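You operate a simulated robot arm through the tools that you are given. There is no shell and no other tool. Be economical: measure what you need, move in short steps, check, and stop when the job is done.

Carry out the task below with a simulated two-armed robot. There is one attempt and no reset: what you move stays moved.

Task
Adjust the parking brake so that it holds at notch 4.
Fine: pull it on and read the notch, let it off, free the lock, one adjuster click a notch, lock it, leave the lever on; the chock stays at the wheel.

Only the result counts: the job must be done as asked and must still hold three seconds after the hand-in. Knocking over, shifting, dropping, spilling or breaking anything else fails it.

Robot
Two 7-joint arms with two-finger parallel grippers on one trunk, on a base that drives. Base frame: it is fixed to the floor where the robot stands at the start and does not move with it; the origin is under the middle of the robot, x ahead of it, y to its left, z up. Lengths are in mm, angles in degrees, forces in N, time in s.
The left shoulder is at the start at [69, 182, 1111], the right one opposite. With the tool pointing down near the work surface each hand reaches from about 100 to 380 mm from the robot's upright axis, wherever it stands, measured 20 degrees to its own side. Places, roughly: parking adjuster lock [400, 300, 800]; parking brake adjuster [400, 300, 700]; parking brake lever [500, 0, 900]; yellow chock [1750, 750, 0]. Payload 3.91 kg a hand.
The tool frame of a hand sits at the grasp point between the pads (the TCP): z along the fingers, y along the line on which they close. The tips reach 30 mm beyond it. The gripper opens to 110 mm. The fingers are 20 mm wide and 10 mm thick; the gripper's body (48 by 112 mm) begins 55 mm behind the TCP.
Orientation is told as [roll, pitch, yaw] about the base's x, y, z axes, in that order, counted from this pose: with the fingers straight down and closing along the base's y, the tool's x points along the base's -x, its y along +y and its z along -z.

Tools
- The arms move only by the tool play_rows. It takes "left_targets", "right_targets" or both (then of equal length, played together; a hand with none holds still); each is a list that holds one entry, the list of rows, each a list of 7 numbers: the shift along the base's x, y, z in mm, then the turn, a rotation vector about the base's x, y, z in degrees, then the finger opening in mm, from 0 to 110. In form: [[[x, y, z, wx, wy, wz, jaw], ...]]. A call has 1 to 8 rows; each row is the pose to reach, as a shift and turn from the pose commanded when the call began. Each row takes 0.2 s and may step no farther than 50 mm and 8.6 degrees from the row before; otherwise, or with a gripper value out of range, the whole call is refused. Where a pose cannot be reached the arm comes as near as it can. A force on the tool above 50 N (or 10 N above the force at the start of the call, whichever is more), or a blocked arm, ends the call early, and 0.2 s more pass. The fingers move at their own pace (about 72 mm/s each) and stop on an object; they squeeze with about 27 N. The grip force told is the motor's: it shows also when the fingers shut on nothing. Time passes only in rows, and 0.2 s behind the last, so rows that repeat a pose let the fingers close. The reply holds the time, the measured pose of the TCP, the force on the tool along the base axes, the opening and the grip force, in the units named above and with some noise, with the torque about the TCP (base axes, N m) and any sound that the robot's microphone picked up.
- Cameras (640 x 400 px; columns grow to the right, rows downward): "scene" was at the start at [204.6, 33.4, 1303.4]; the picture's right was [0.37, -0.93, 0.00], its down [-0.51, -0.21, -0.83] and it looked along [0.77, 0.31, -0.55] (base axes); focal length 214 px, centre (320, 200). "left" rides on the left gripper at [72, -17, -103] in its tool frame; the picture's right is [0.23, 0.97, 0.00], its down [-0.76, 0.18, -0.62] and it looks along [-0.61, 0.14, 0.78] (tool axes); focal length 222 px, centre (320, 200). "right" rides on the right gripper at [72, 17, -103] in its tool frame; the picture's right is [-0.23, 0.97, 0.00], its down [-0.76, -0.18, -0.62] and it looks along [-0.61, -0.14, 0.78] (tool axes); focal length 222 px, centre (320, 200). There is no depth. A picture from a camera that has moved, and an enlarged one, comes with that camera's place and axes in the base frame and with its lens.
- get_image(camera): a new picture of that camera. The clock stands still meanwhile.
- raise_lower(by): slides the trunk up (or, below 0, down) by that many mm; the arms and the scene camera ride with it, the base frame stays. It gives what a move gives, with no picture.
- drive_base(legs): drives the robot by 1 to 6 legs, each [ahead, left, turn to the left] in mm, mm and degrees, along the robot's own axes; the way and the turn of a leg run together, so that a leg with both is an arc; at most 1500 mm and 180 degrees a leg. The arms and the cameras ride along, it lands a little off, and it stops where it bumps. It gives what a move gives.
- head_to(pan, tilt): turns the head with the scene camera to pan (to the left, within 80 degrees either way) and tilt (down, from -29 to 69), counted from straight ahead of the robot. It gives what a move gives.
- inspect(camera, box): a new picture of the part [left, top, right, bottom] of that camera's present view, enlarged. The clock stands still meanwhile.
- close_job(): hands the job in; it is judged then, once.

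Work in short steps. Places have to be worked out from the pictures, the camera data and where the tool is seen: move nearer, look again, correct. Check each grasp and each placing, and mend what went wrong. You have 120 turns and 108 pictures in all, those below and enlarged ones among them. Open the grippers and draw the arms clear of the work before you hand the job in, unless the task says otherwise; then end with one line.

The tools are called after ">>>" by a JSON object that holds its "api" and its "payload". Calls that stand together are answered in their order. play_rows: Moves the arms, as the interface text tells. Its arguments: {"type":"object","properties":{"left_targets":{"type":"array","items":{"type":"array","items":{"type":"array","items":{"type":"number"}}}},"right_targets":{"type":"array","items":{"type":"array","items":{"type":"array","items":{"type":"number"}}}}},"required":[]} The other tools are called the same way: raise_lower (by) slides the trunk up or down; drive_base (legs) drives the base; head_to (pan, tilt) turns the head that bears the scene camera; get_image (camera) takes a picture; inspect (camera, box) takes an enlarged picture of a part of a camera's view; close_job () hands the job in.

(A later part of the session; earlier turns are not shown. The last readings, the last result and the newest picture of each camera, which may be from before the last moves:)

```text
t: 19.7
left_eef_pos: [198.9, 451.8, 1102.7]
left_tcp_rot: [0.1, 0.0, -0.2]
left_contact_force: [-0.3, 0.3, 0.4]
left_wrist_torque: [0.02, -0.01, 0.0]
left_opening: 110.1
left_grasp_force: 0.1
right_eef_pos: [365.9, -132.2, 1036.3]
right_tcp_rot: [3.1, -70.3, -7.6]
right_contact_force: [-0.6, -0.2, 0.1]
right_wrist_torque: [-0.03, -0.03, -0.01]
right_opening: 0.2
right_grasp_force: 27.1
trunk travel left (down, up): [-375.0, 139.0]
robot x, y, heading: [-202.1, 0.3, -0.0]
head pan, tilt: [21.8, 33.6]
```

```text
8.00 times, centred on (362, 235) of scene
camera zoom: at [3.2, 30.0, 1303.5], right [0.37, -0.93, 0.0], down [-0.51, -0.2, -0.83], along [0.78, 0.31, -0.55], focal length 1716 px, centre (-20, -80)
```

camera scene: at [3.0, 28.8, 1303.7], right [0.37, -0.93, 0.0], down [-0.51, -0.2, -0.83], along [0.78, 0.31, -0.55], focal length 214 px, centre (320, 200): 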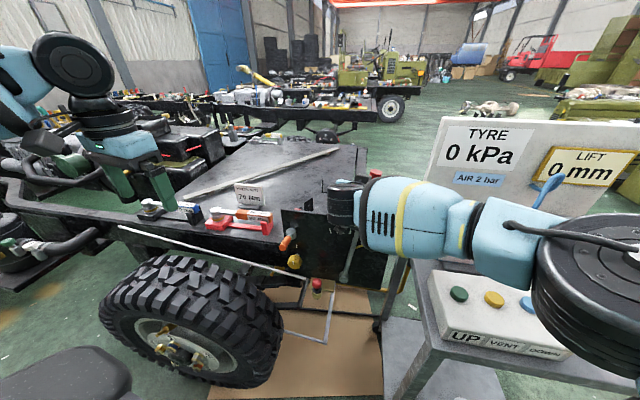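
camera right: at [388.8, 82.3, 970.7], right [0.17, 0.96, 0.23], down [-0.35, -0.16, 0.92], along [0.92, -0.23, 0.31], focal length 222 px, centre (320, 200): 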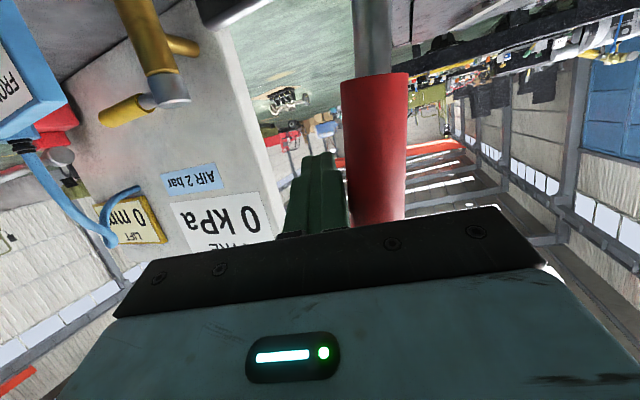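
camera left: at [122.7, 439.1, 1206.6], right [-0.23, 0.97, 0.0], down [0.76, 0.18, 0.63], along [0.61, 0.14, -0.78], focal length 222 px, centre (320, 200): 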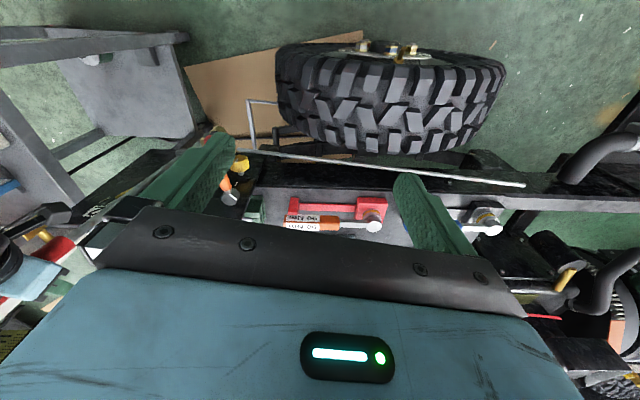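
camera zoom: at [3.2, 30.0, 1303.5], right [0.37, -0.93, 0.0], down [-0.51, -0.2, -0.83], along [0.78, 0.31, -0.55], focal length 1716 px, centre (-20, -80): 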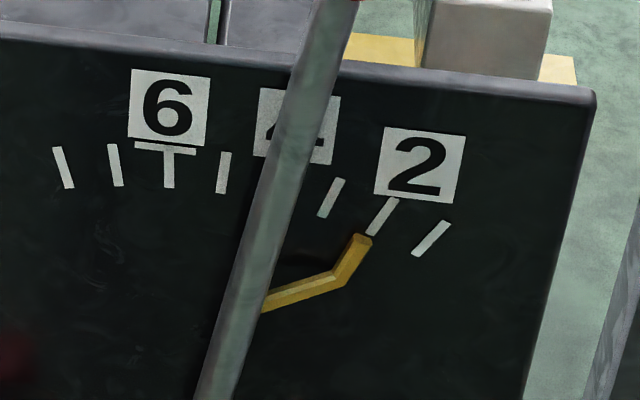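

Confirmed: the yellow bit is the pointer, and it stands at notch 2, so I need two notches more. Next I let the lever off by bringing the fist to its left side and pushing it back.

>>> {"api": "play_rows", "payload": {"right_targets": [[[0, 45, 5, 0, 0, 0, 0], [0, 90, 10, 0, 0, 0, 0], [0, 135, 10, 0, 0, 0, 0], [0, 180, 10, 0, 0, 0, 0], [0, 225, 5, 0, 0, 0, 0], [10, 270, 0, 0, 0, 0, 0], [40, 280, -10, 0, 0, 0, 0], [70, 280, -20, 0, 0, 0, 0]]]}}

>>> {"api": "get_image", "payload": {"camera": "right"}}

```text
t: 21.7
left_eef_pos: [199.4, 453.6, 1103.1]
left_tcp_rot: [0.0, 0.1, -0.1]
left_contact_force: [-0.4, -0.3, -0.1]
left_wrist_torque: [0.02, -0.01, -0.01]
left_opening: 109.8
left_grasp_force: 0.1
right_eef_pos: [463.8, 108.6, 1020.3]
right_tcp_rot: [6.0, -70.1, -14.5]
right_contact_force: [-0.5, -0.4, -0.2]
right_wrist_torque: [-0.04, -0.01, -0.02]
right_opening: 0.4
right_grasp_force: 27.0
trunk travel left (down, up): [-375.0, 139.0]
robot x, y, heading: [-199.2, -4.1, -0.5]
head pan, tilt: [21.8, 33.6]
stopped in row 8 (right hand): the arm was blocked; the commanded pose is now the measured one
```

```text
67 pictures are left
camera right: at [346.7, 145.2, 987.3], right [0.22, 0.94, 0.25], down [-0.36, -0.16, 0.92], along [0.91, -0.3, 0.3], focal length 222 px, centre (320, 200)
```

right: 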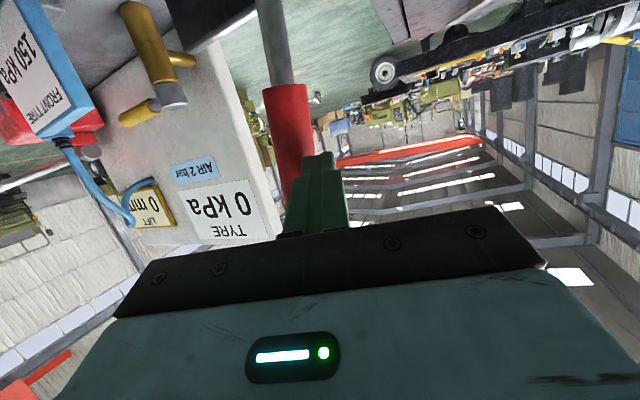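

The arm hit a joint limit there. Yawing the fingers to the left should ease the reach across.

>>> {"api": "play_rows", "payload": {"right_targets": [[[-15, 0, 0, 0, 0, 8, 0], [-25, 5, 0, 0, 0, 16, 0], [-25, 15, 0, 0, 0, 24, 0], [-25, 30, 0, 0, 0, 30, 0], [-25, 45, 0, 0, 0, 34, 0]]]}}

>>> {"api": "get_image", "payload": {"camera": "right"}}

```text
t: 22.9
left_eef_pos: [199.5, 453.9, 1101.9]
left_tcp_rot: [0.0, 0.0, -0.1]
left_contact_force: [-0.4, 0.1, -0.6]
left_wrist_torque: [-0.01, 0.02, -0.03]
left_opening: 109.7
left_grasp_force: 0.1
right_eef_pos: [438.1, 155.7, 1019.8]
right_tcp_rot: [5.8, -70.2, 20.0]
right_contact_force: [-0.6, 0.0, 0.7]
right_wrist_torque: [0.0, -0.01, -0.04]
right_opening: 0.1
right_grasp_force: 27.0
trunk travel left (down, up): [-375.0, 139.0]
robot x, y, heading: [-199.0, -3.1, -0.2]
head pan, tilt: [21.8, 33.6]
```

```text
66 pictures are left
camera right: at [320.6, 120.2, 987.2], right [-0.35, 0.9, 0.25], down [-0.21, -0.33, 0.92], along [0.91, 0.27, 0.3], focal length 222 px, centre (320, 200)
```

right: 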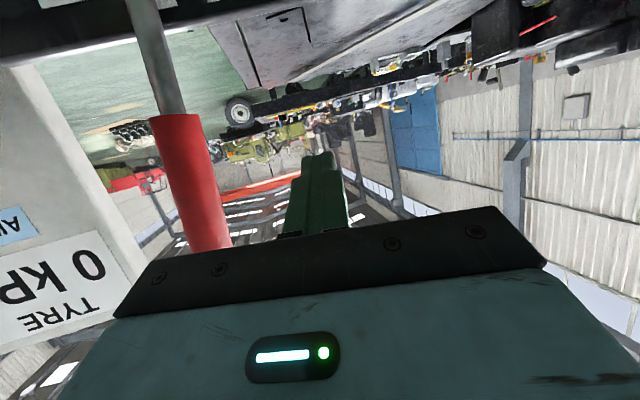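

Reach is good now. I'll move forward on the grip's left side, then sweep it right while unwinding the yaw.

>>> {"api": "play_rows", "payload": {"right_targets": [[[25, 0, -5, 0, 0, -5, 0], [50, -2, -12, 0, 0, -10, 0], [68, -10, -16, 0, 0, -15, 0], [68, -25, -16, 0, 0, -18, 0], [68, -40, -17, 0, 0, -20, 0], [68, -55, -19, 0, 0, -22, 0], [68, -70, -21, 0, 0, -24, 0]]]}}

>>> {"api": "get_image", "payload": {"camera": "right"}}

>>> {"api": "inspect", "payload": {"camera": "scene", "box": [290, 170, 410, 290]}}

```text
t: 24.5
left_eef_pos: [199.3, 453.6, 1102.3]
left_tcp_rot: [0.0, 0.0, -0.2]
left_contact_force: [-0.1, -0.2, -0.5]
left_wrist_torque: [0.04, 0.0, 0.0]
left_opening: 109.8
left_grasp_force: 0.2
right_eef_pos: [506.5, 85.7, 999.3]
right_tcp_rot: [6.1, -70.2, -4.4]
right_contact_force: [-0.1, 0.0, -0.5]
right_wrist_torque: [-0.01, -0.02, 0.02]
right_opening: 0.0
right_grasp_force: 26.8
trunk travel left (down, up): [-375.0, 139.0]
robot x, y, heading: [-200.5, -3.6, -0.2]
head pan, tilt: [21.8, 33.6]
```

```text
65 pictures are left
camera right: at [384.6, 100.5, 966.6], right [0.06, 0.97, 0.25], down [-0.32, -0.22, 0.92], along [0.94, -0.13, 0.3], focal length 222 px, centre (320, 200)
```

right: 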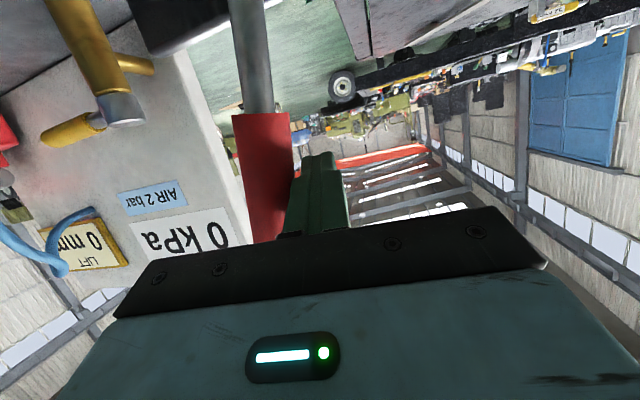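

```text
3.33 times, centred on (350, 230) of scene
camera zoom: at [3.6, 30.6, 1303.4], right [0.37, -0.93, 0.0], down [-0.51, -0.2, -0.83], along [0.78, 0.31, -0.55], focal length 715 px, centre (220, 100)
```

zoom: 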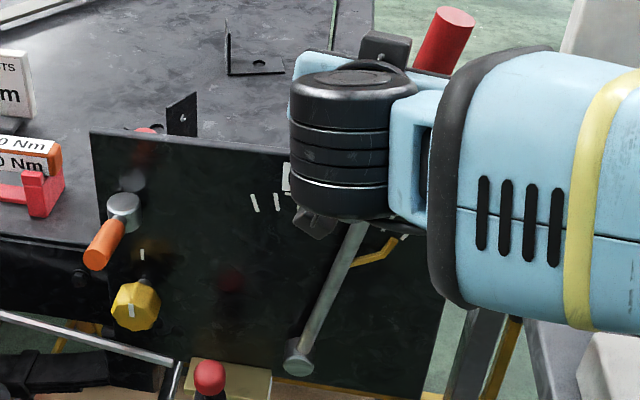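

The lever moves back easily. I'll carry on pushing it to its off stop.

>>> {"api": "play_rows", "payload": {"right_targets": [[[0, -12, -4, 0, 0, -2, 0], [0, -24, -8, 0, 0, -4, 0], [0, -36, -12, 0, 0, -6, 0], [0, -45, -16, 0, 0, -8, 0], [0, -52, -18, 0, 0, -8, 0], [0, -59, -20, 0, 0, -8, 0]]]}}

>>> {"api": "inspect", "payload": {"camera": "scene", "box": [290, 170, 410, 290]}}

```text
t: 25.9
left_eef_pos: [198.1, 459.2, 1100.5]
left_tcp_rot: [-0.1, 0.0, -0.1]
left_contact_force: [0.2, -0.5, 0.3]
left_wrist_torque: [0.0, -0.02, -0.02]
left_opening: 110.0
left_grasp_force: 0.0
right_eef_pos: [505.1, 38.3, 983.6]
right_tcp_rot: [6.4, -70.4, -11.5]
right_contact_force: [15.8, 37.3, 12.8]
right_wrist_torque: [0.49, -0.43, 0.71]
right_opening: 0.1
right_grasp_force: 26.8
trunk travel left (down, up): [-375.0, 139.0]
robot x, y, heading: [-200.2, -6.8, -0.3]
head pan, tilt: [21.8, 33.6]
```

```text
3.33 times, centred on (350, 230) of scene
camera zoom: at [4.1, 37.1, 1303.4], right [0.37, -0.93, 0.0], down [-0.51, -0.21, -0.83], along [0.77, 0.31, -0.55], focal length 715 px, centre (220, 100)
```

zoom: 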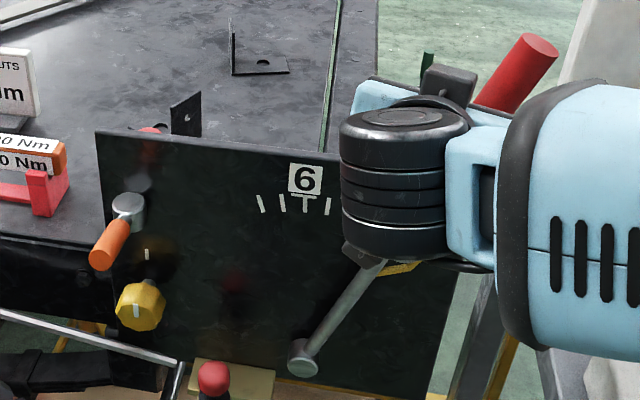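

The lever is fully off, with 37 N at the stop. I'll back the right hand away and park it to the right of the lever.

>>> {"api": "play_rows", "payload": {"right_targets": [[[0, 15, 4, 0, 0, 0, 0], [-35, 25, 12, 0, 0, 0, 0], [-75, 25, 20, 0, 0, 0, 0], [-110, 10, 30, 0, 0, 0, 0], [-125, -30, 40, 0, 0, 0, 0], [-135, -75, 45, 0, 0, 0, 0], [-140, -120, 45, 0, 0, 0, 0], [-145, -160, 45, 0, 0, 0, 0]]]}}

>>> {"api": "inspect", "payload": {"camera": "scene", "box": [270, 170, 420, 300]}}

```text
t: 27.7
left_eef_pos: [198.3, 452.0, 1101.4]
left_tcp_rot: [0.2, 0.0, -0.2]
left_contact_force: [0.3, -0.4, 0.1]
left_wrist_torque: [0.01, 0.03, 0.01]
left_opening: 110.1
left_grasp_force: 0.0
right_eef_pos: [361.5, -133.2, 1024.9]
right_tcp_rot: [6.1, -70.2, -12.3]
right_contact_force: [-0.9, -0.5, 0.7]
right_wrist_torque: [0.04, 0.0, 0.03]
right_opening: 0.0
right_grasp_force: 26.8
trunk travel left (down, up): [-375.0, 139.0]
robot x, y, heading: [-201.1, -1.4, -0.0]
head pan, tilt: [21.8, 33.6]
```

```text
3.08 times, centred on (345, 235) of scene
camera zoom: at [3.4, 29.8, 1303.5], right [0.37, -0.93, 0.0], down [-0.51, -0.2, -0.83], along [0.78, 0.31, -0.55], focal length 660 px, centre (243, 92)
```

zoom: 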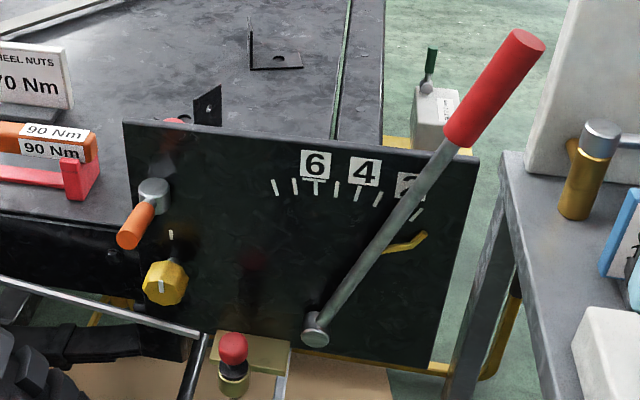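

The lever is off, with the pointer below tick 1. Now I'll bring the left hand toward the lock, pitching its fingers forward.

>>> {"api": "play_rows", "payload": {"left_targets": [[[25, -10, -10, 0, -8.5, 0, 90], [50, -20, -20, 0, -17, 0, 80], [70, -35, -30, 0, -25.5, 0, 70], [85, -50, -40, 0, -34, 0, 70], [95, -70, -55, 0, -42.5, 0, 70], [105, -90, -70, 0, -51, 0, 70], [110, -110, -85, 0, -56, 0, 70], [115, -130, -100, 0, -60, 0, 70]]]}}

>>> {"api": "get_image", "payload": {"camera": "left"}}

>>> {"api": "get_image", "payload": {"camera": "scene"}}

```text
t: 29.5
left_eef_pos: [314.5, 322.5, 1001.3]
left_tcp_rot: [0.2, -60.0, -0.5]
left_contact_force: [0.0, -0.1, 0.1]
left_wrist_torque: [0.02, 0.01, 0.01]
left_opening: 69.7
left_grasp_force: 0.1
right_eef_pos: [362.6, -132.7, 1024.3]
right_tcp_rot: [6.0, -70.1, -12.3]
right_contact_force: [-0.1, 0.1, -0.4]
right_wrist_torque: [0.01, -0.01, 0.01]
right_opening: 0.0
right_grasp_force: 26.6
trunk travel left (down, up): [-375.0, 139.0]
robot x, y, heading: [-196.5, -3.6, -0.3]
head pan, tilt: [21.8, 33.6]
```

```text
61 pictures are left
camera left: at [188.8, 306.7, 989.8], right [-0.11, 0.97, -0.19], down [-0.16, 0.18, 0.97], along [0.98, 0.14, 0.13], focal length 222 px, centre (320, 200)
```

left: 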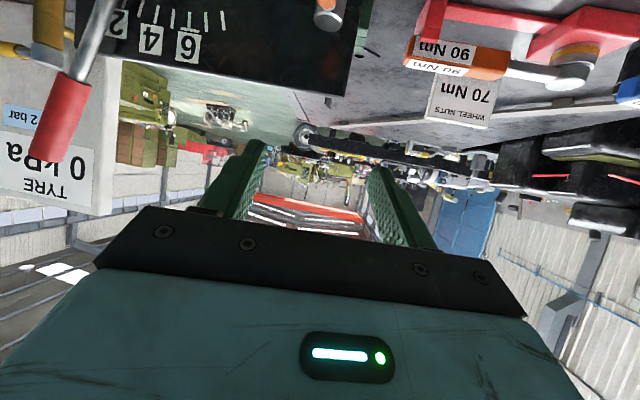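

```text
60 pictures are left
camera scene: at [4.2, 30.9, 1303.3], right [0.37, -0.93, 0.0], down [-0.51, -0.2, -0.83], along [0.78, 0.31, -0.55], focal length 214 px, centre (320, 200)
```

scene: 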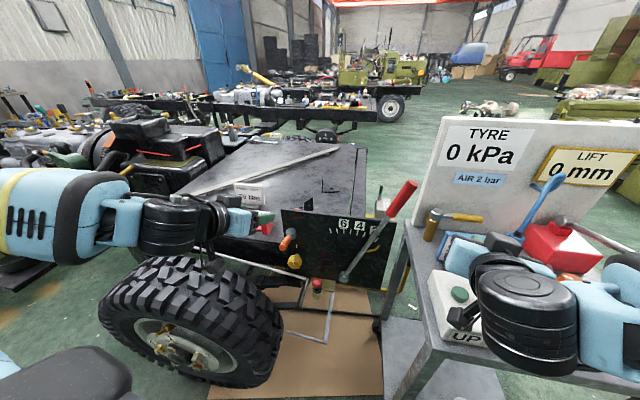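

The lock hub matches my estimate near (462,317,823). I'll step closer and lower for a clearer look at the handle.

>>> {"api": "play_rows", "payload": {"left_targets": [[[10, -8, -40, 0, 0, 0, 70], [15, -16, -80, 0, 0, 0, 70], [20, -22, -110, 0, 0, 0, 70]]]}}

>>> {"api": "get_image", "payload": {"camera": "left"}}

```text
t: 30.3
left_eef_pos: [333.9, 302.3, 892.6]
left_tcp_rot: [0.2, -60.0, -0.4]
left_contact_force: [-0.9, -0.7, -0.5]
left_wrist_torque: [0.01, -0.05, 0.0]
left_opening: 70.2
left_grasp_force: 0.0
right_eef_pos: [361.3, -133.3, 1024.1]
right_tcp_rot: [5.9, -70.1, -12.2]
right_contact_force: [0.1, 0.3, -1.0]
right_wrist_torque: [0.01, 0.03, -0.03]
right_opening: 0.0
right_grasp_force: 27.1
trunk travel left (down, up): [-375.0, 139.0]
robot x, y, heading: [-201.4, -5.1, -0.3]
head pan, tilt: [21.8, 33.6]
```

```text
59 pictures are left
camera left: at [209.0, 286.2, 880.3], right [-0.11, 0.97, -0.19], down [-0.16, 0.18, 0.97], along [0.98, 0.14, 0.14], focal length 222 px, centre (320, 200)
```

left: 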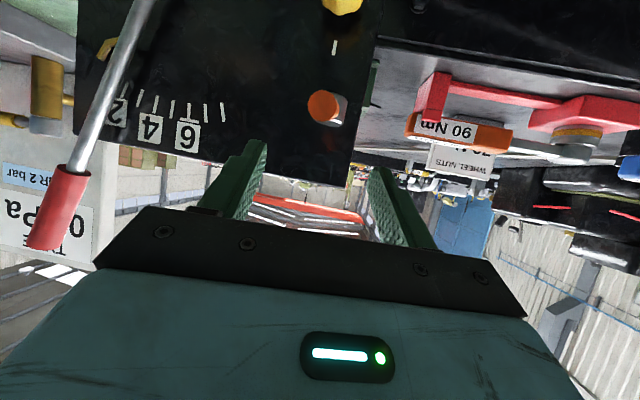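

The handle end is at (386,299,835), matching. I'll straddle it with the fingers.

>>> {"api": "play_rows", "payload": {"left_targets": [[[20, -1, -18, 0, 0, 0, 70], [42, -2, -38, 0, 0, 0, 70], [66, -3, -56, 0, 0, 0, 70], [66, -3, -56, 0, 0, 0, 44], [66, -3, -56, 0, 0, 0, 44]]]}}

>>> {"api": "get_image", "payload": {"camera": "left"}}

>>> {"api": "inspect", "payload": {"camera": "scene", "box": [220, 180, 360, 290]}}

```text
t: 31.5
left_eef_pos: [400.8, 298.2, 835.7]
left_tcp_rot: [0.4, -60.0, -0.5]
left_contact_force: [0.2, -0.5, 0.2]
left_wrist_torque: [0.0, 0.0, 0.0]
left_opening: 44.0
left_grasp_force: 0.1
right_eef_pos: [362.3, -132.4, 1025.5]
right_tcp_rot: [6.1, -70.2, -12.1]
right_contact_force: [-1.4, -0.4, 0.1]
right_wrist_torque: [-0.02, 0.01, 0.02]
right_opening: 0.0
right_grasp_force: 27.3
trunk travel left (down, up): [-375.0, 139.0]
robot x, y, heading: [-198.2, -1.1, -0.3]
head pan, tilt: [21.8, 33.6]
```

```text
58 pictures are left
camera left: at [275.3, 282.2, 824.5], right [-0.11, 0.97, -0.19], down [-0.16, 0.17, 0.97], along [0.98, 0.14, 0.13], focal length 222 px, centre (320, 200)
```

left: 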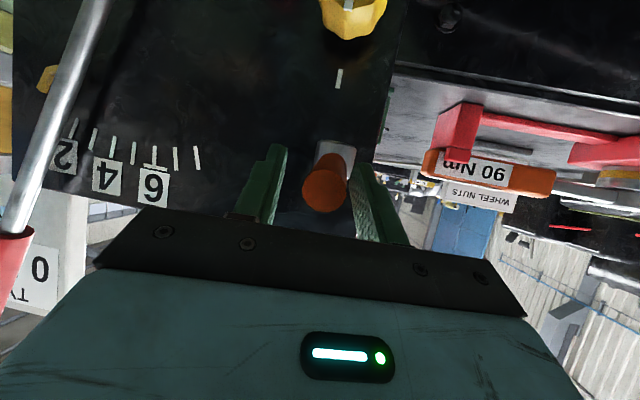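

```text
3.64 times, centred on (290, 235) of scene
camera zoom: at [3.8, 31.1, 1303.4], right [0.37, -0.93, 0.0], down [-0.51, -0.2, -0.83], along [0.78, 0.31, -0.55], focal length 780 px, centre (429, 73)
```

zoom: 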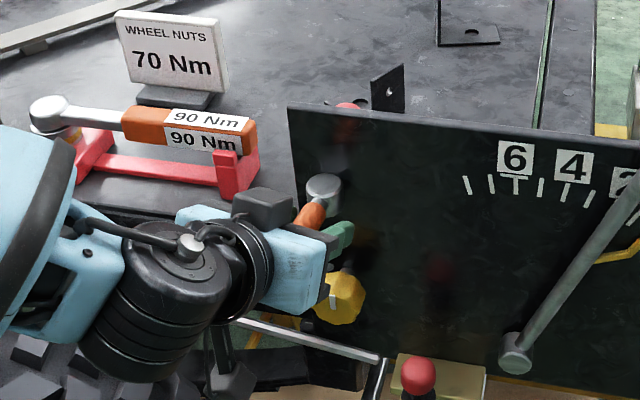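

The handle is between the fingers. I'll nudge it toward +y gently to find its free direction.

>>> {"api": "play_rows", "payload": {"left_targets": [[[0, 8, 0, 0, 0, 0, 44], [0, 14, 0, 0, 0, 0, 44], [0, 20, 0, 0, 0, 0, 44], [0, 26, 0, 0, 0, -3, 44]]]}}

>>> {"api": "get_image", "payload": {"camera": "left"}}

```text
t: 32.5
left_eef_pos: [402.2, 316.7, 838.6]
left_tcp_rot: [0.2, -59.9, -4.0]
left_contact_force: [5.3, -31.4, -2.2]
left_wrist_torque: [0.02, 0.18, 0.72]
left_opening: 59.5
left_grasp_force: 15.7
right_eef_pos: [362.5, -137.0, 1024.4]
right_tcp_rot: [6.4, -70.1, -12.7]
right_contact_force: [-0.1, 0.9, 0.2]
right_wrist_torque: [-0.01, 0.0, 0.02]
right_opening: 0.1
right_grasp_force: 27.0
trunk travel left (down, up): [-375.0, 139.0]
robot x, y, heading: [-202.0, -2.9, -0.6]
head pan, tilt: [21.8, 33.6]
```

```text
56 pictures are left
camera left: at [274.6, 308.8, 826.8], right [-0.05, 0.98, -0.2], down [-0.15, 0.19, 0.97], along [0.99, 0.08, 0.13], focal length 222 px, centre (320, 200)
```

left: 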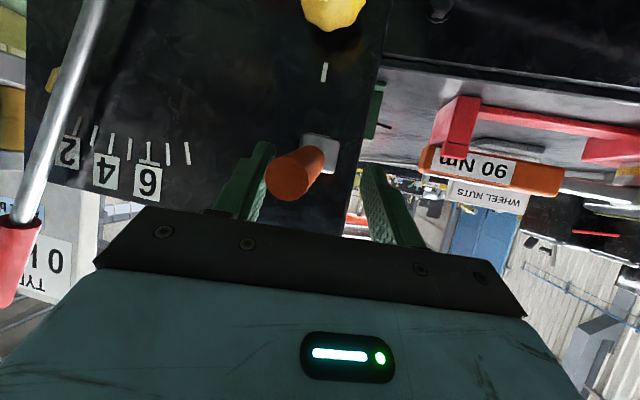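

It's blocked toward +y, so it must swing toward −y. I'll sweep an arc around the hub that way.

>>> {"api": "play_rows", "payload": {"left_targets": [[[0, -18, -2, 0, 0, 3, 44], [1.5, -25.5, -2, 0, 0, 11, 44], [5, -34, -2, 0, 0, 19, 44], [10, -41, -2, 0, 0, 27, 44], [16, -47, -2, 0, 0, 35, 44]]]}}

>>> {"api": "get_image", "payload": {"camera": "left"}}

>>> {"api": "inspect", "payload": {"camera": "scene", "box": [220, 180, 360, 290]}}

```text
t: 33.7
left_eef_pos: [416.8, 278.6, 835.4]
left_tcp_rot: [0.5, -60.0, 31.6]
left_contact_force: [-0.6, -0.8, 0.1]
left_wrist_torque: [-0.01, -0.01, 0.0]
left_opening: 43.9
left_grasp_force: 0.1
right_eef_pos: [361.2, -133.0, 1024.1]
right_tcp_rot: [6.0, -70.1, -12.3]
right_contact_force: [0.5, -0.1, 0.4]
right_wrist_torque: [-0.03, 0.0, -0.02]
right_opening: 0.0
right_grasp_force: 27.4
trunk travel left (down, up): [-375.0, 139.0]
robot x, y, heading: [-204.3, -3.5, -0.3]
head pan, tilt: [21.8, 33.6]
```

```text
55 pictures are left
camera left: at [318.2, 197.3, 823.5], right [-0.61, 0.77, -0.19], down [-0.23, 0.06, 0.97], along [0.76, 0.64, 0.14], focal length 222 px, centre (320, 200)
```

left: 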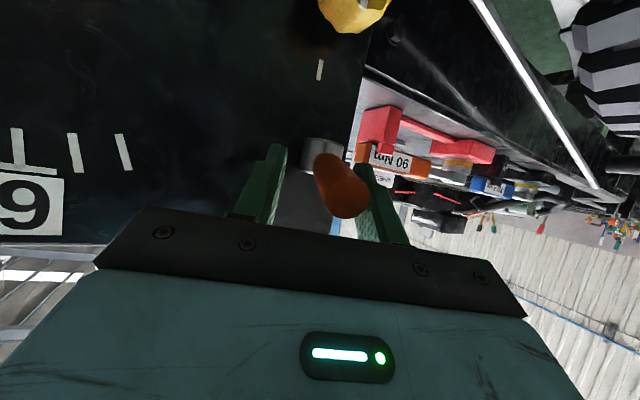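

```text
3.64 times, centred on (290, 235) of scene
camera zoom: at [4.0, 30.5, 1303.4], right [0.37, -0.93, 0.0], down [-0.51, -0.2, -0.83], along [0.78, 0.31, -0.55], focal length 780 px, centre (429, 73)
```

zoom: 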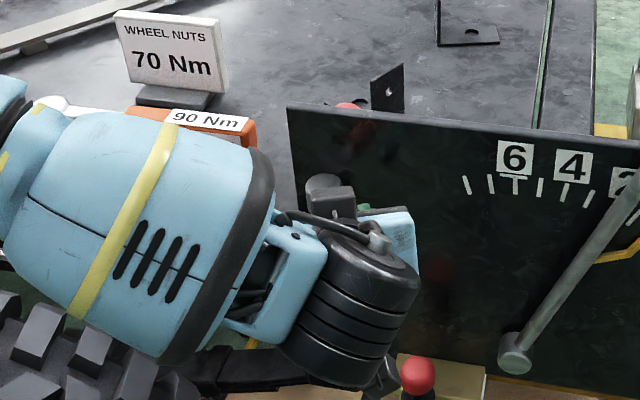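

The handle is following. I'll keep sweeping −y with the yaw roughly fixed, to keep the gripper's body off the panel, until it stops.

>>> {"api": "play_rows", "payload": {"left_targets": [[[4, -8, 0, 0, 0, 3, 44], [9, -16, 0, 0, 0, 6, 44], [14, -24, 0, 0, 0, 9, 44], [18, -31, 0, 0, 0, 11, 44]]]}}

>>> {"api": "get_image", "payload": {"camera": "left"}}

```text
t: 34.7
left_eef_pos: [417.8, 274.0, 849.3]
left_tcp_rot: [0.3, -59.9, 42.6]
left_contact_force: [-0.6, 1.3, 0.3]
left_wrist_torque: [-0.01, 0.02, 0.01]
left_opening: 44.1
left_grasp_force: 0.1
left hand out of reach, approached as far as the arm can: row 2, 3, 4
right_eef_pos: [361.8, -131.6, 1025.4]
right_tcp_rot: [5.9, -70.2, -12.2]
right_contact_force: [-0.4, -0.1, 0.4]
right_wrist_torque: [0.02, -0.02, -0.02]
right_opening: 0.0
right_grasp_force: 26.9
trunk travel left (down, up): [-375.0, 139.0]
robot x, y, heading: [-200.3, -1.7, -0.4]
head pan, tilt: [21.8, 33.6]
```

```text
53 pictures are left
camera left: at [337.7, 177.8, 838.0], right [-0.75, 0.64, -0.19], down [-0.23, 0.02, 0.97], along [0.62, 0.77, 0.13], focal length 222 px, centre (320, 200)
```

left: 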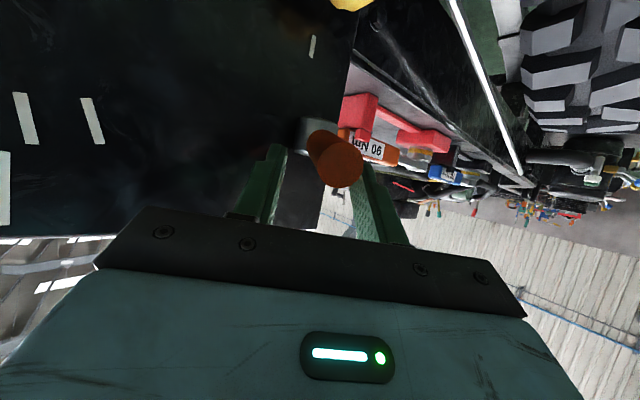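

The yawed posture is at its reach limit. I'll unwind the yaw while holding the position and widen the fingers a little, so the left finger alone pushes.

>>> {"api": "play_rows", "payload": {"left_targets": [[[-12, 20, 0, 0, 0, -8, 60], [-12, 18, 0, 0, 0, -16, 60], [-10, 12, 0, 0, 0, -24, 60], [-6, 4, 0, 0, 0, -30, 60], [0, -6, 0, 0, 0, -32, 60]]]}}

>>> {"api": "get_image", "payload": {"camera": "left"}}

```text
t: 35.9
left_eef_pos: [417.6, 268.1, 851.1]
left_tcp_rot: [0.5, -60.0, 10.5]
left_contact_force: [-0.3, 0.2, 0.2]
left_wrist_torque: [-0.02, 0.04, 0.07]
left_opening: 60.2
left_grasp_force: 0.3
right_eef_pos: [362.4, -133.3, 1025.4]
right_tcp_rot: [6.0, -70.1, -12.3]
right_contact_force: [0.4, -0.3, -0.6]
right_wrist_torque: [0.0, 0.01, 0.02]
right_opening: 0.0
right_grasp_force: 26.9
trunk travel left (down, up): [-375.0, 139.0]
robot x, y, heading: [-200.5, -8.1, -0.4]
head pan, tilt: [21.8, 33.6]
```

```text
52 pictures are left
camera left: at [298.1, 228.7, 838.8], right [-0.3, 0.94, -0.19], down [-0.19, 0.14, 0.97], along [0.94, 0.32, 0.14], focal length 222 px, centre (320, 200)
```

left: 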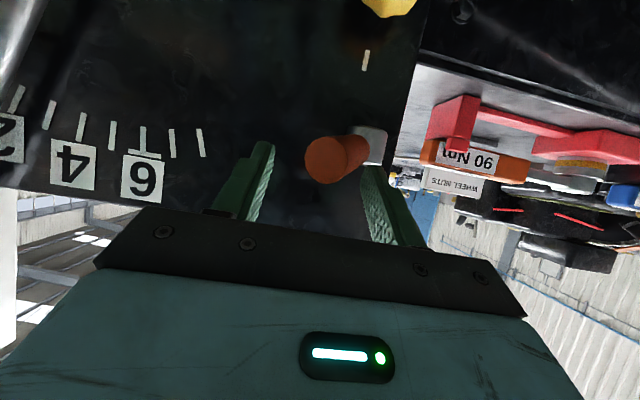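

Handle end is now near (400,267,833), swung about 38°. I'll lower 15 mm and keep sweeping −y with this straighter hand.

>>> {"api": "play_rows", "payload": {"left_targets": [[[0, 3, -15, 0, 0, 0, 60], [2, -6, -15, 0, 0, 0, 60], [6, -14, -15, 0, 0, 0, 60], [10, -22, -15, 0, 0, 0, 60], [14, -30, -15, 0, 0, 0, 60], [18, -38, -15, 0, 0, 0, 60]]]}}

>>> {"api": "get_image", "payload": {"camera": "left"}}

```text
t: 37.2
left_eef_pos: [426.2, 252.8, 833.1]
left_tcp_rot: [1.9, -60.0, 11.4]
left_contact_force: [-24.3, 7.5, 13.3]
left_wrist_torque: [0.43, 0.06, 1.56]
left_opening: 65.1
left_grasp_force: 45.3
right_eef_pos: [359.4, -130.8, 1026.1]
right_tcp_rot: [6.2, -70.3, -12.2]
right_contact_force: [0.2, -0.7, -0.1]
right_wrist_torque: [0.01, 0.03, 0.03]
right_opening: 0.0
right_grasp_force: 26.4
trunk travel left (down, up): [-375.0, 139.0]
robot x, y, heading: [-203.8, 0.7, -0.2]
head pan, tilt: [21.8, 33.6]
stopped in row 6 (left hand): the force on the tool passed its limit at 55 N (the readings are from after the stop); the commanded pose is now the measured one
```

```text
51 pictures are left
camera left: at [307.4, 209.1, 821.2], right [-0.33, 0.93, -0.18], down [-0.19, 0.12, 0.97], along [0.92, 0.36, 0.14], focal length 222 px, centre (320, 200)
```

left: 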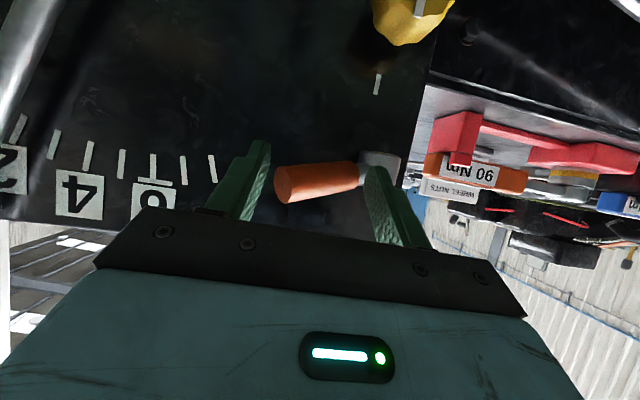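

The handle has swung to about 75°, roughly 90° from its start. I'll back the hand out and check it.

>>> {"api": "play_rows", "payload": {"left_targets": [[[-8, 4, 6, 0, 0, 0, 65], [-30, 4, 20, 0, 0, 0, 65], [-60, 4, 40, 0, 0, 0, 65], [-90, 4, 50, 0, 0, 0, 65]]]}}

>>> {"api": "get_image", "payload": {"camera": "left"}}

>>> {"api": "inspect", "payload": {"camera": "scene", "box": [230, 190, 350, 290]}}

```text
t: 38.2
left_eef_pos: [338.6, 254.8, 882.5]
left_tcp_rot: [1.6, -59.9, 11.1]
left_contact_force: [0.3, 0.8, -0.2]
left_wrist_torque: [-0.02, -0.02, -0.04]
left_opening: 64.9
left_grasp_force: 0.1
right_eef_pos: [361.4, -130.2, 1024.9]
right_tcp_rot: [6.0, -70.1, -12.0]
right_contact_force: [-0.6, 0.3, -0.2]
right_wrist_torque: [0.03, 0.0, 0.02]
right_opening: 0.0
right_grasp_force: 27.2
trunk travel left (down, up): [-375.0, 139.0]
robot x, y, heading: [-197.5, 0.8, -0.1]
head pan, tilt: [21.8, 33.6]
```

```text
50 pictures are left
camera left: at [220.1, 212.3, 871.1], right [-0.32, 0.93, -0.18], down [-0.19, 0.13, 0.97], along [0.93, 0.35, 0.14], focal length 222 px, centre (320, 200)
```

left: 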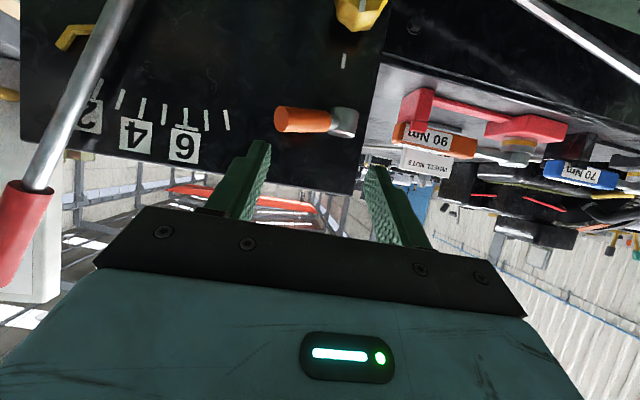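

```text
4.00 times, centred on (290, 240) of scene
camera zoom: at [2.4, 32.4, 1303.5], right [0.37, -0.93, 0.0], down [-0.51, -0.2, -0.83], along [0.77, 0.31, -0.55], focal length 858 px, centre (440, 40)
```

zoom: 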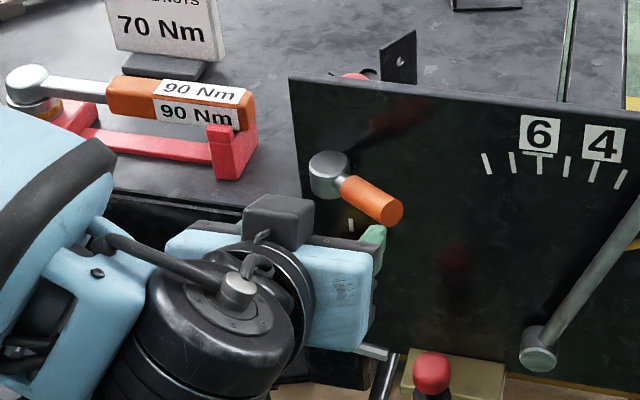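

The handle points at roughly 65°. To be sure it's fully free, I'll push near its end in +x with closed fingers and see whether it's at its stop.

>>> {"api": "play_rows", "payload": {"left_targets": [[[20, -4, -14, 0, 0, 0, 0], [40, -8, -28, 0, 0, 0, 0], [50, -8, -33, 0, 0, 0, 0], [58, -8, -33, 0, 0, 0, 0], [66, -8, -33, 0, 0, 0, 0], [74, -8, -33, 0, 0, 0, 0], [82, -8, -33, 0, 0, 0, 0]]]}}

>>> {"api": "get_image", "payload": {"camera": "left"}}

```text
t: 39.6
left_eef_pos: [402.4, 248.0, 846.6]
left_tcp_rot: [1.8, -59.5, 10.9]
left_contact_force: [-35.0, 4.3, 21.2]
left_wrist_torque: [-0.06, -0.3, 0.0]
left_opening: 0.3
left_grasp_force: 27.5
right_eef_pos: [356.5, -128.3, 1028.2]
right_tcp_rot: [6.0, -70.5, -12.0]
right_contact_force: [0.9, -0.7, 0.2]
right_wrist_torque: [-0.04, 0.01, 0.01]
right_opening: 0.0
right_grasp_force: 27.1
trunk travel left (down, up): [-375.0, 139.0]
robot x, y, heading: [-201.8, -0.1, -0.0]
head pan, tilt: [21.8, 33.6]
stopped in row 6 (left hand): the force on the tool passed its limit at 58 N (the readings are from after the stop); the commanded pose is now the measured one
```

```text
48 pictures are left
camera left: at [282.4, 204.5, 836.7], right [-0.32, 0.93, -0.18], down [-0.18, 0.13, 0.98], along [0.93, 0.35, 0.13], focal length 222 px, centre (320, 200)
```

left: 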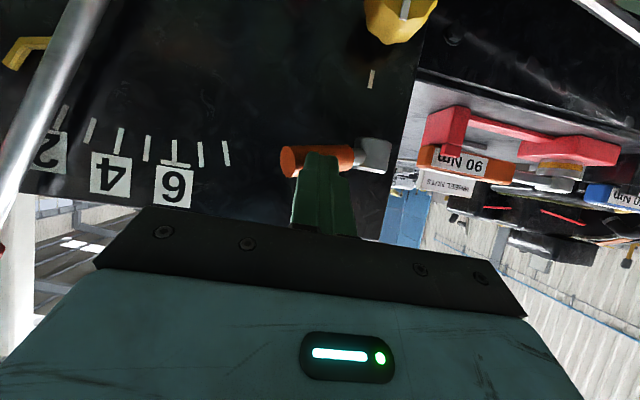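

The lock is at its far stop, so it's free. I'll withdraw and bring the left hand down in front of the yellow knob, with the fingers horizontal.

>>> {"api": "play_rows", "payload": {"left_targets": [[[-25, 10, 5, 0, -6, -3, 20], [-55, 25, 0, 0, -12, -6, 50], [-75, 40, -25, 0, -18, -9, 80], [-80, 50, -60, 0, -24, -11, 80], [-80, 53, -95, 0, -30, -11, 80], [-80, 53, -125, 0, -30, -11, 80], [-80, 53, -145, 0, -30, -11, 80]]]}}

>>> {"api": "get_image", "payload": {"camera": "left"}}

>>> {"api": "get_image", "payload": {"camera": "scene"}}

```text
t: 41.2
left_eef_pos: [327.9, 320.1, 763.6]
left_tcp_rot: [-67.8, -87.2, 68.4]
left_contact_force: [0.5, 0.3, -0.9]
left_wrist_torque: [0.01, 0.01, -0.03]
left_opening: 80.2
left_grasp_force: 0.0
left hand out of reach, approached as far as the arm can: row 5, 6, 7
right_eef_pos: [361.2, -128.8, 1025.1]
right_tcp_rot: [6.0, -70.2, -11.9]
right_contact_force: [-0.4, 1.0, -0.1]
right_wrist_torque: [-0.01, -0.01, 0.03]
right_opening: 0.0
right_grasp_force: 26.8
trunk travel left (down, up): [-375.0, 139.0]
robot x, y, heading: [-204.3, -1.1, -0.1]
head pan, tilt: [21.8, 33.6]
```

```text
47 pictures are left
camera left: at [222.8, 299.7, 692.9], right [-0.02, 0.96, -0.27], down [-0.61, 0.2, 0.76], along [0.79, 0.18, 0.59], focal length 222 px, centre (320, 200)
```

left: 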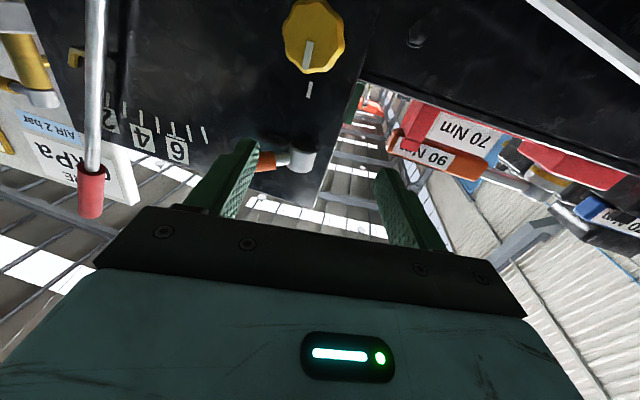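

```text
46 pictures are left
camera scene: at [2.3, 32.6, 1303.4], right [0.37, -0.93, 0.0], down [-0.51, -0.21, -0.83], along [0.77, 0.31, -0.55], focal length 214 px, centre (320, 200)
```

scene: 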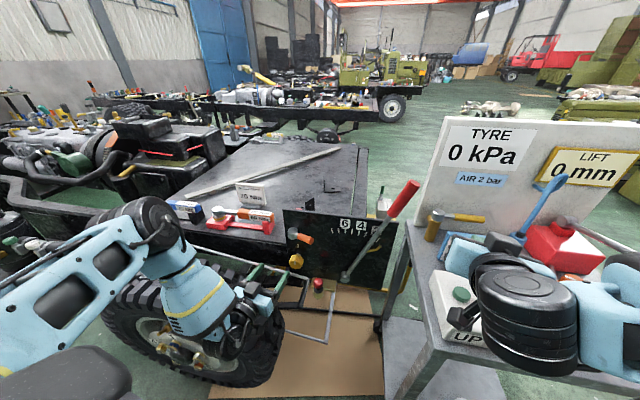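

The left hand is too folded to go lower this close. I'll drive back another 100 mm so the arm can stretch more, then extend to the knob.

>>> {"api": "drive_base", "payload": {"legs": [[-100, 0, 0]]}}

>>> {"api": "play_rows", "payload": {"left_targets": [[[30, -5, -5, 0, 0, 0, 80], [65, -10, -10, 0, 0, 0, 80], [95, -15, -20, 0, 0, 0, 80], [120, -18, -40, 0, 0, 0, 80], [130, -20, -60, 0, 0, 0, 80]]]}}

>>> {"api": "get_image", "payload": {"camera": "left"}}

```text
t: 42.3
left_eef_pos: [226.3, 322.1, 764.0]
left_tcp_rot: [-67.8, -87.2, 68.4]
left_contact_force: [-0.2, 1.0, 0.4]
left_wrist_torque: [0.02, 0.0, 0.0]
left_opening: 80.0
left_grasp_force: 0.1
right_eef_pos: [261.6, -128.9, 1025.9]
right_tcp_rot: [6.0, -70.2, -11.8]
right_contact_force: [-0.5, 0.7, 0.4]
right_wrist_torque: [0.0, -0.03, 0.05]
right_opening: 0.0
right_grasp_force: 27.1
trunk travel left (down, up): [-375.0, 139.0]
robot x, y, heading: [-305.6, -1.6, 0.2]
head pan, tilt: [21.8, 33.6]
```

```text
t: 43.5
left_eef_pos: [328.7, 324.3, 776.7]
left_tcp_rot: [-65.9, -87.2, 66.6]
left_contact_force: [-0.6, -0.1, -0.6]
left_wrist_torque: [0.02, -0.03, 0.01]
left_opening: 80.1
left_grasp_force: 0.2
left hand out of reach, approached as far as the arm can: row 1, 2, 3, 4, 5
right_eef_pos: [261.5, -128.3, 1025.0]
right_tcp_rot: [6.0, -70.2, -11.8]
right_contact_force: [-0.3, 0.1, -0.1]
right_wrist_torque: [0.0, 0.02, 0.01]
right_opening: 0.0
right_grasp_force: 27.2
trunk travel left (down, up): [-375.0, 139.0]
robot x, y, heading: [-307.0, -1.5, 0.3]
head pan, tilt: [21.8, 33.6]
```

```text
45 pictures are left
camera left: at [224.2, 302.6, 706.6], right [-0.02, 0.96, -0.27], down [-0.61, 0.2, 0.77], along [0.79, 0.18, 0.58], focal length 222 px, centre (320, 200)
```

left: 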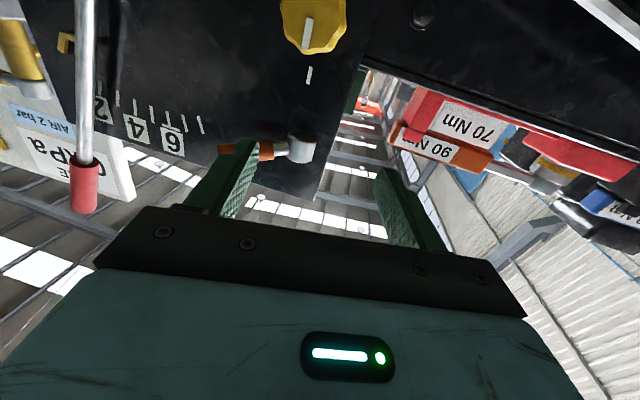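

The wrist angle is the limit, so I'll lower the trunk. First I'll raise the right hand so that arm keeps its height over the table.

>>> {"api": "play_rows", "payload": {"right_targets": [[[0, 5, 40, 0, 0, 0, 0], [-5, 10, 80, 0, 0, 0, 0], [-10, 15, 120, 0, 0, 0, 0], [-15, 20, 150, 0, 0, 0, 0]]]}}

>>> {"api": "raise_lower", "payload": {"by": -130}}

>>> {"api": "get_image", "payload": {"camera": "scene"}}

>>> {"api": "get_image", "payload": {"camera": "left"}}

```text
t: 44.5
left_eef_pos: [328.5, 323.3, 776.4]
left_tcp_rot: [-66.4, -87.3, 67.1]
left_contact_force: [0.3, 0.0, -0.2]
left_wrist_torque: [-0.04, 0.01, 0.01]
left_opening: 79.9
left_grasp_force: 0.0
right_eef_pos: [247.0, -105.2, 1174.3]
right_tcp_rot: [5.9, -70.0, -11.8]
right_contact_force: [0.2, -0.2, 0.0]
right_wrist_torque: [0.02, 0.0, -0.01]
right_opening: 0.1
right_grasp_force: 26.4
trunk travel left (down, up): [-375.0, 139.0]
robot x, y, heading: [-303.3, -4.9, 0.1]
head pan, tilt: [21.8, 33.6]
```

```text
t: 46.1
left_eef_pos: [327.1, 324.6, 645.1]
left_tcp_rot: [-67.8, -87.2, 68.6]
left_contact_force: [0.6, -0.3, 0.8]
left_wrist_torque: [0.02, 0.02, 0.01]
left_opening: 80.0
left_grasp_force: 0.0
right_eef_pos: [246.8, -109.4, 1045.2]
right_tcp_rot: [5.9, -70.2, -11.9]
right_contact_force: [-0.9, 0.0, 1.1]
right_wrist_torque: [-0.01, 0.0, 0.02]
right_opening: 0.1
right_grasp_force: 26.9
trunk travel left (down, up): [-245.0, 269.0]
robot x, y, heading: [-301.1, -2.1, -0.0]
head pan, tilt: [21.8, 33.6]
```

```text
44 pictures are left
camera scene: at [-60.5, 33.2, 1170.9], right [0.37, -0.93, 0.0], down [-0.51, -0.21, -0.83], along [0.77, 0.31, -0.55], focal length 214 px, centre (320, 200)
```

scene: 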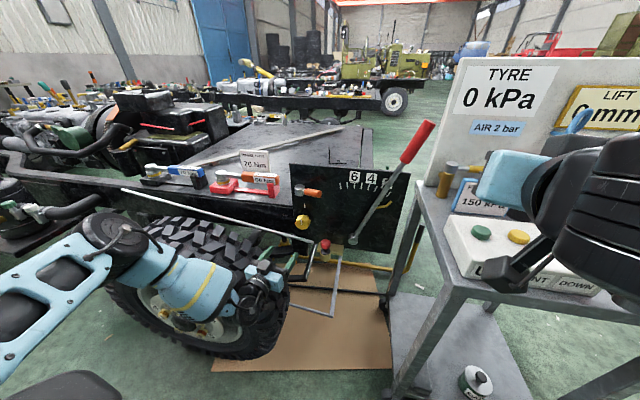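

```text
43 pictures are left
camera left: at [223.4, 303.8, 575.0], right [-0.02, 0.96, -0.27], down [-0.61, 0.2, 0.76], along [0.79, 0.18, 0.59], focal length 222 px, centre (320, 200)
```

left: 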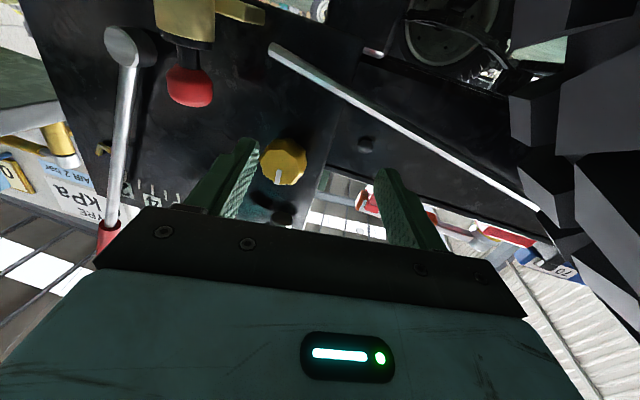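

The hand is level, pointing along +x at (327,325,645), and the knob axis is at about (y 301, z 699). I'll rise and line up with it, standing off.

>>> {"api": "play_rows", "payload": {"left_targets": [[[0, -6, 18, 0, 0, 0, 90], [5, -12, 36, 0, 0, 0, 90], [15, -23, 54, 0, 0, 0, 90], [40, -23, 54, 0, 0, 0, 90]]]}}

>>> {"api": "get_image", "payload": {"camera": "left"}}

>>> {"api": "inspect", "payload": {"camera": "scene", "box": [200, 170, 400, 300]}}

```text
t: 47.1
left_eef_pos: [368.2, 302.0, 696.9]
left_tcp_rot: [-65.9, -87.1, 66.8]
left_contact_force: [0.6, 0.1, -0.4]
left_wrist_torque: [-0.04, 0.02, 0.01]
left_opening: 89.9
left_grasp_force: 0.1
right_eef_pos: [248.0, -107.7, 1043.3]
right_tcp_rot: [5.9, -70.1, -11.9]
right_contact_force: [0.2, -0.7, 0.2]
right_wrist_torque: [-0.02, -0.01, -0.02]
right_opening: 0.0
right_grasp_force: 27.5
trunk travel left (down, up): [-245.0, 269.0]
robot x, y, heading: [-305.4, -0.9, 0.1]
head pan, tilt: [21.8, 33.6]
```

```text
42 pictures are left
camera left: at [263.4, 280.8, 628.3], right [-0.02, 0.96, -0.27], down [-0.61, 0.2, 0.77], along [0.79, 0.18, 0.58], focal length 222 px, centre (320, 200)
```

left: 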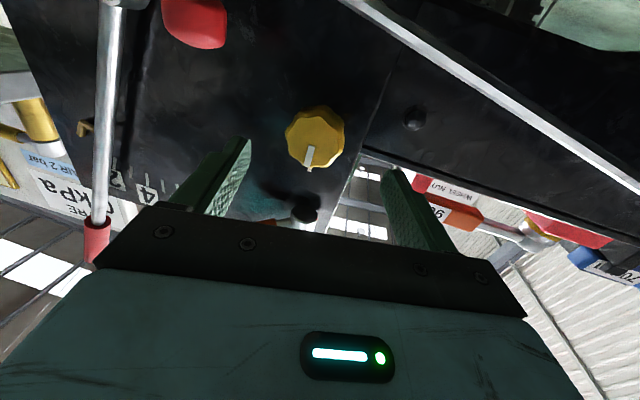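

```text
3.08 times, centred on (300, 235) of scene
camera zoom: at [-59.8, 33.2, 1170.7], right [0.37, -0.93, 0.0], down [-0.51, -0.21, -0.83], along [0.77, 0.31, -0.55], focal length 660 px, centre (382, 92)
```

zoom: 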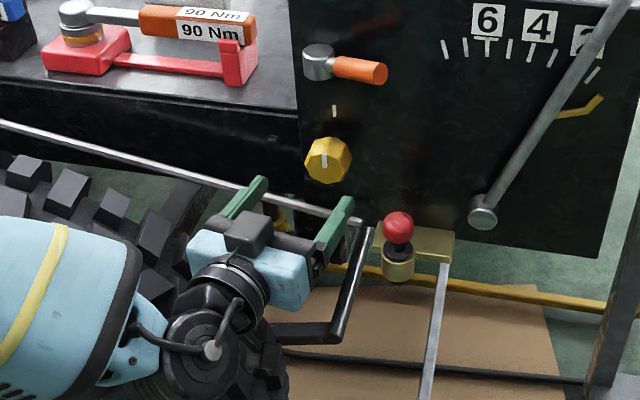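

The panel face is at x≈480 and the knob centre about (449,301,699). I'll advance to x≈440 and close on the knob.

>>> {"api": "play_rows", "payload": {"left_targets": [[[25, -1, 2, 0, 0, 0, 90], [50, -1, 3, 0, 0, 0, 90], [72, -1, 3, 0, 0, 0, 90], [72, -1, 3, 0, 0, 0, 40], [72, -1, 3, 0, 0, 0, 40], [72, -1, 3, 0, 0, 0, 40]]]}}

>>> {"api": "get_image", "payload": {"camera": "left"}}

>>> {"api": "inspect", "payload": {"camera": "scene", "box": [250, 180, 370, 260]}}

```text
t: 48.5
left_eef_pos: [438.6, 300.2, 702.6]
left_tcp_rot: [-66.7, -87.2, 67.5]
left_contact_force: [2.0, -3.2, 0.1]
left_wrist_torque: [-0.09, 0.4, 0.81]
left_opening: 52.0
left_grasp_force: 45.3
right_eef_pos: [246.9, -109.1, 1044.3]
right_tcp_rot: [5.9, -70.1, -11.9]
right_contact_force: [-0.5, -0.3, -0.2]
right_wrist_torque: [0.01, -0.01, 0.02]
right_opening: 0.0
right_grasp_force: 27.2
trunk travel left (down, up): [-245.0, 269.0]
robot x, y, heading: [-299.8, 3.5, 0.2]
head pan, tilt: [21.8, 33.6]
```

```text
40 pictures are left
camera left: at [334.4, 279.3, 631.9], right [-0.02, 0.96, -0.27], down [-0.61, 0.2, 0.76], along [0.79, 0.18, 0.58], focal length 222 px, centre (320, 200)
```

left: 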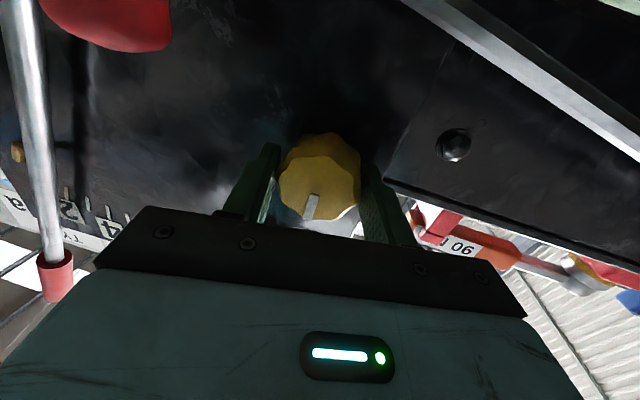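

```text
5.00 times, centred on (310, 220) of scene
camera zoom: at [-60.0, 32.8, 1170.8], right [0.37, -0.93, 0.0], down [-0.51, -0.21, -0.83], along [0.77, 0.31, -0.55], focal length 1072 px, centre (370, 100)
```

zoom: 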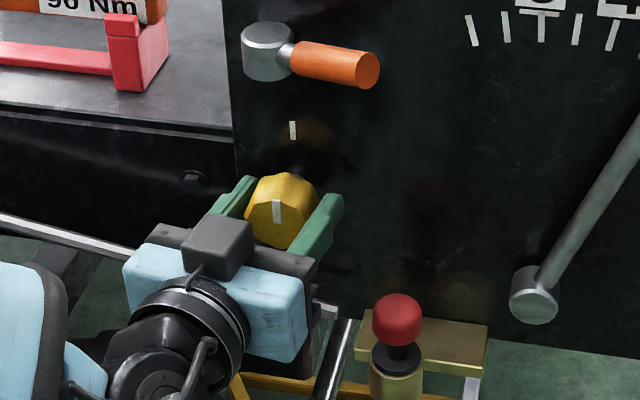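

The knob is gripped, opening 52 mm. I'll turn it counter-clockwise as seen from here (−wx) in small steps, listening for clicks.

>>> {"api": "play_rows", "payload": {"left_targets": [[[0, 0, 0, -5, 0, 0, 40], [0, 0, 0, -10, 0, 0, 40], [0, 0, 0, -15, 0, 0, 40], [0, 0, 0, -20, 0, 0, 40]]]}}

>>> {"api": "inspect", "payload": {"camera": "scene", "box": [250, 180, 370, 260]}}

```text
t: 49.5
left_eef_pos: [438.6, 301.4, 702.7]
left_tcp_rot: [-86.8, -67.2, 87.5]
left_contact_force: [-2.5, -2.1, 0.0]
left_wrist_torque: [0.16, -0.8, 1.33]
left_opening: 51.5
left_grasp_force: 44.8
right_eef_pos: [247.0, -108.0, 1044.3]
right_tcp_rot: [6.1, -70.2, -11.9]
right_contact_force: [0.2, -0.2, -0.2]
right_wrist_torque: [0.03, 0.01, 0.03]
right_opening: 0.1
right_grasp_force: 26.9
trunk travel left (down, up): [-245.0, 269.0]
robot x, y, heading: [-303.3, -0.5, 0.1]
head pan, tilt: [21.8, 33.6]
```

```text
5.00 times, centred on (310, 220) of scene
camera zoom: at [-60.6, 33.0, 1170.9], right [0.37, -0.93, 0.0], down [-0.51, -0.21, -0.83], along [0.77, 0.31, -0.55], focal length 1072 px, centre (370, 100)
```

zoom: 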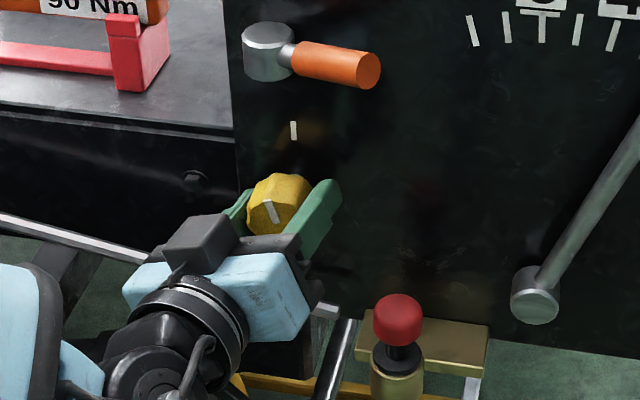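

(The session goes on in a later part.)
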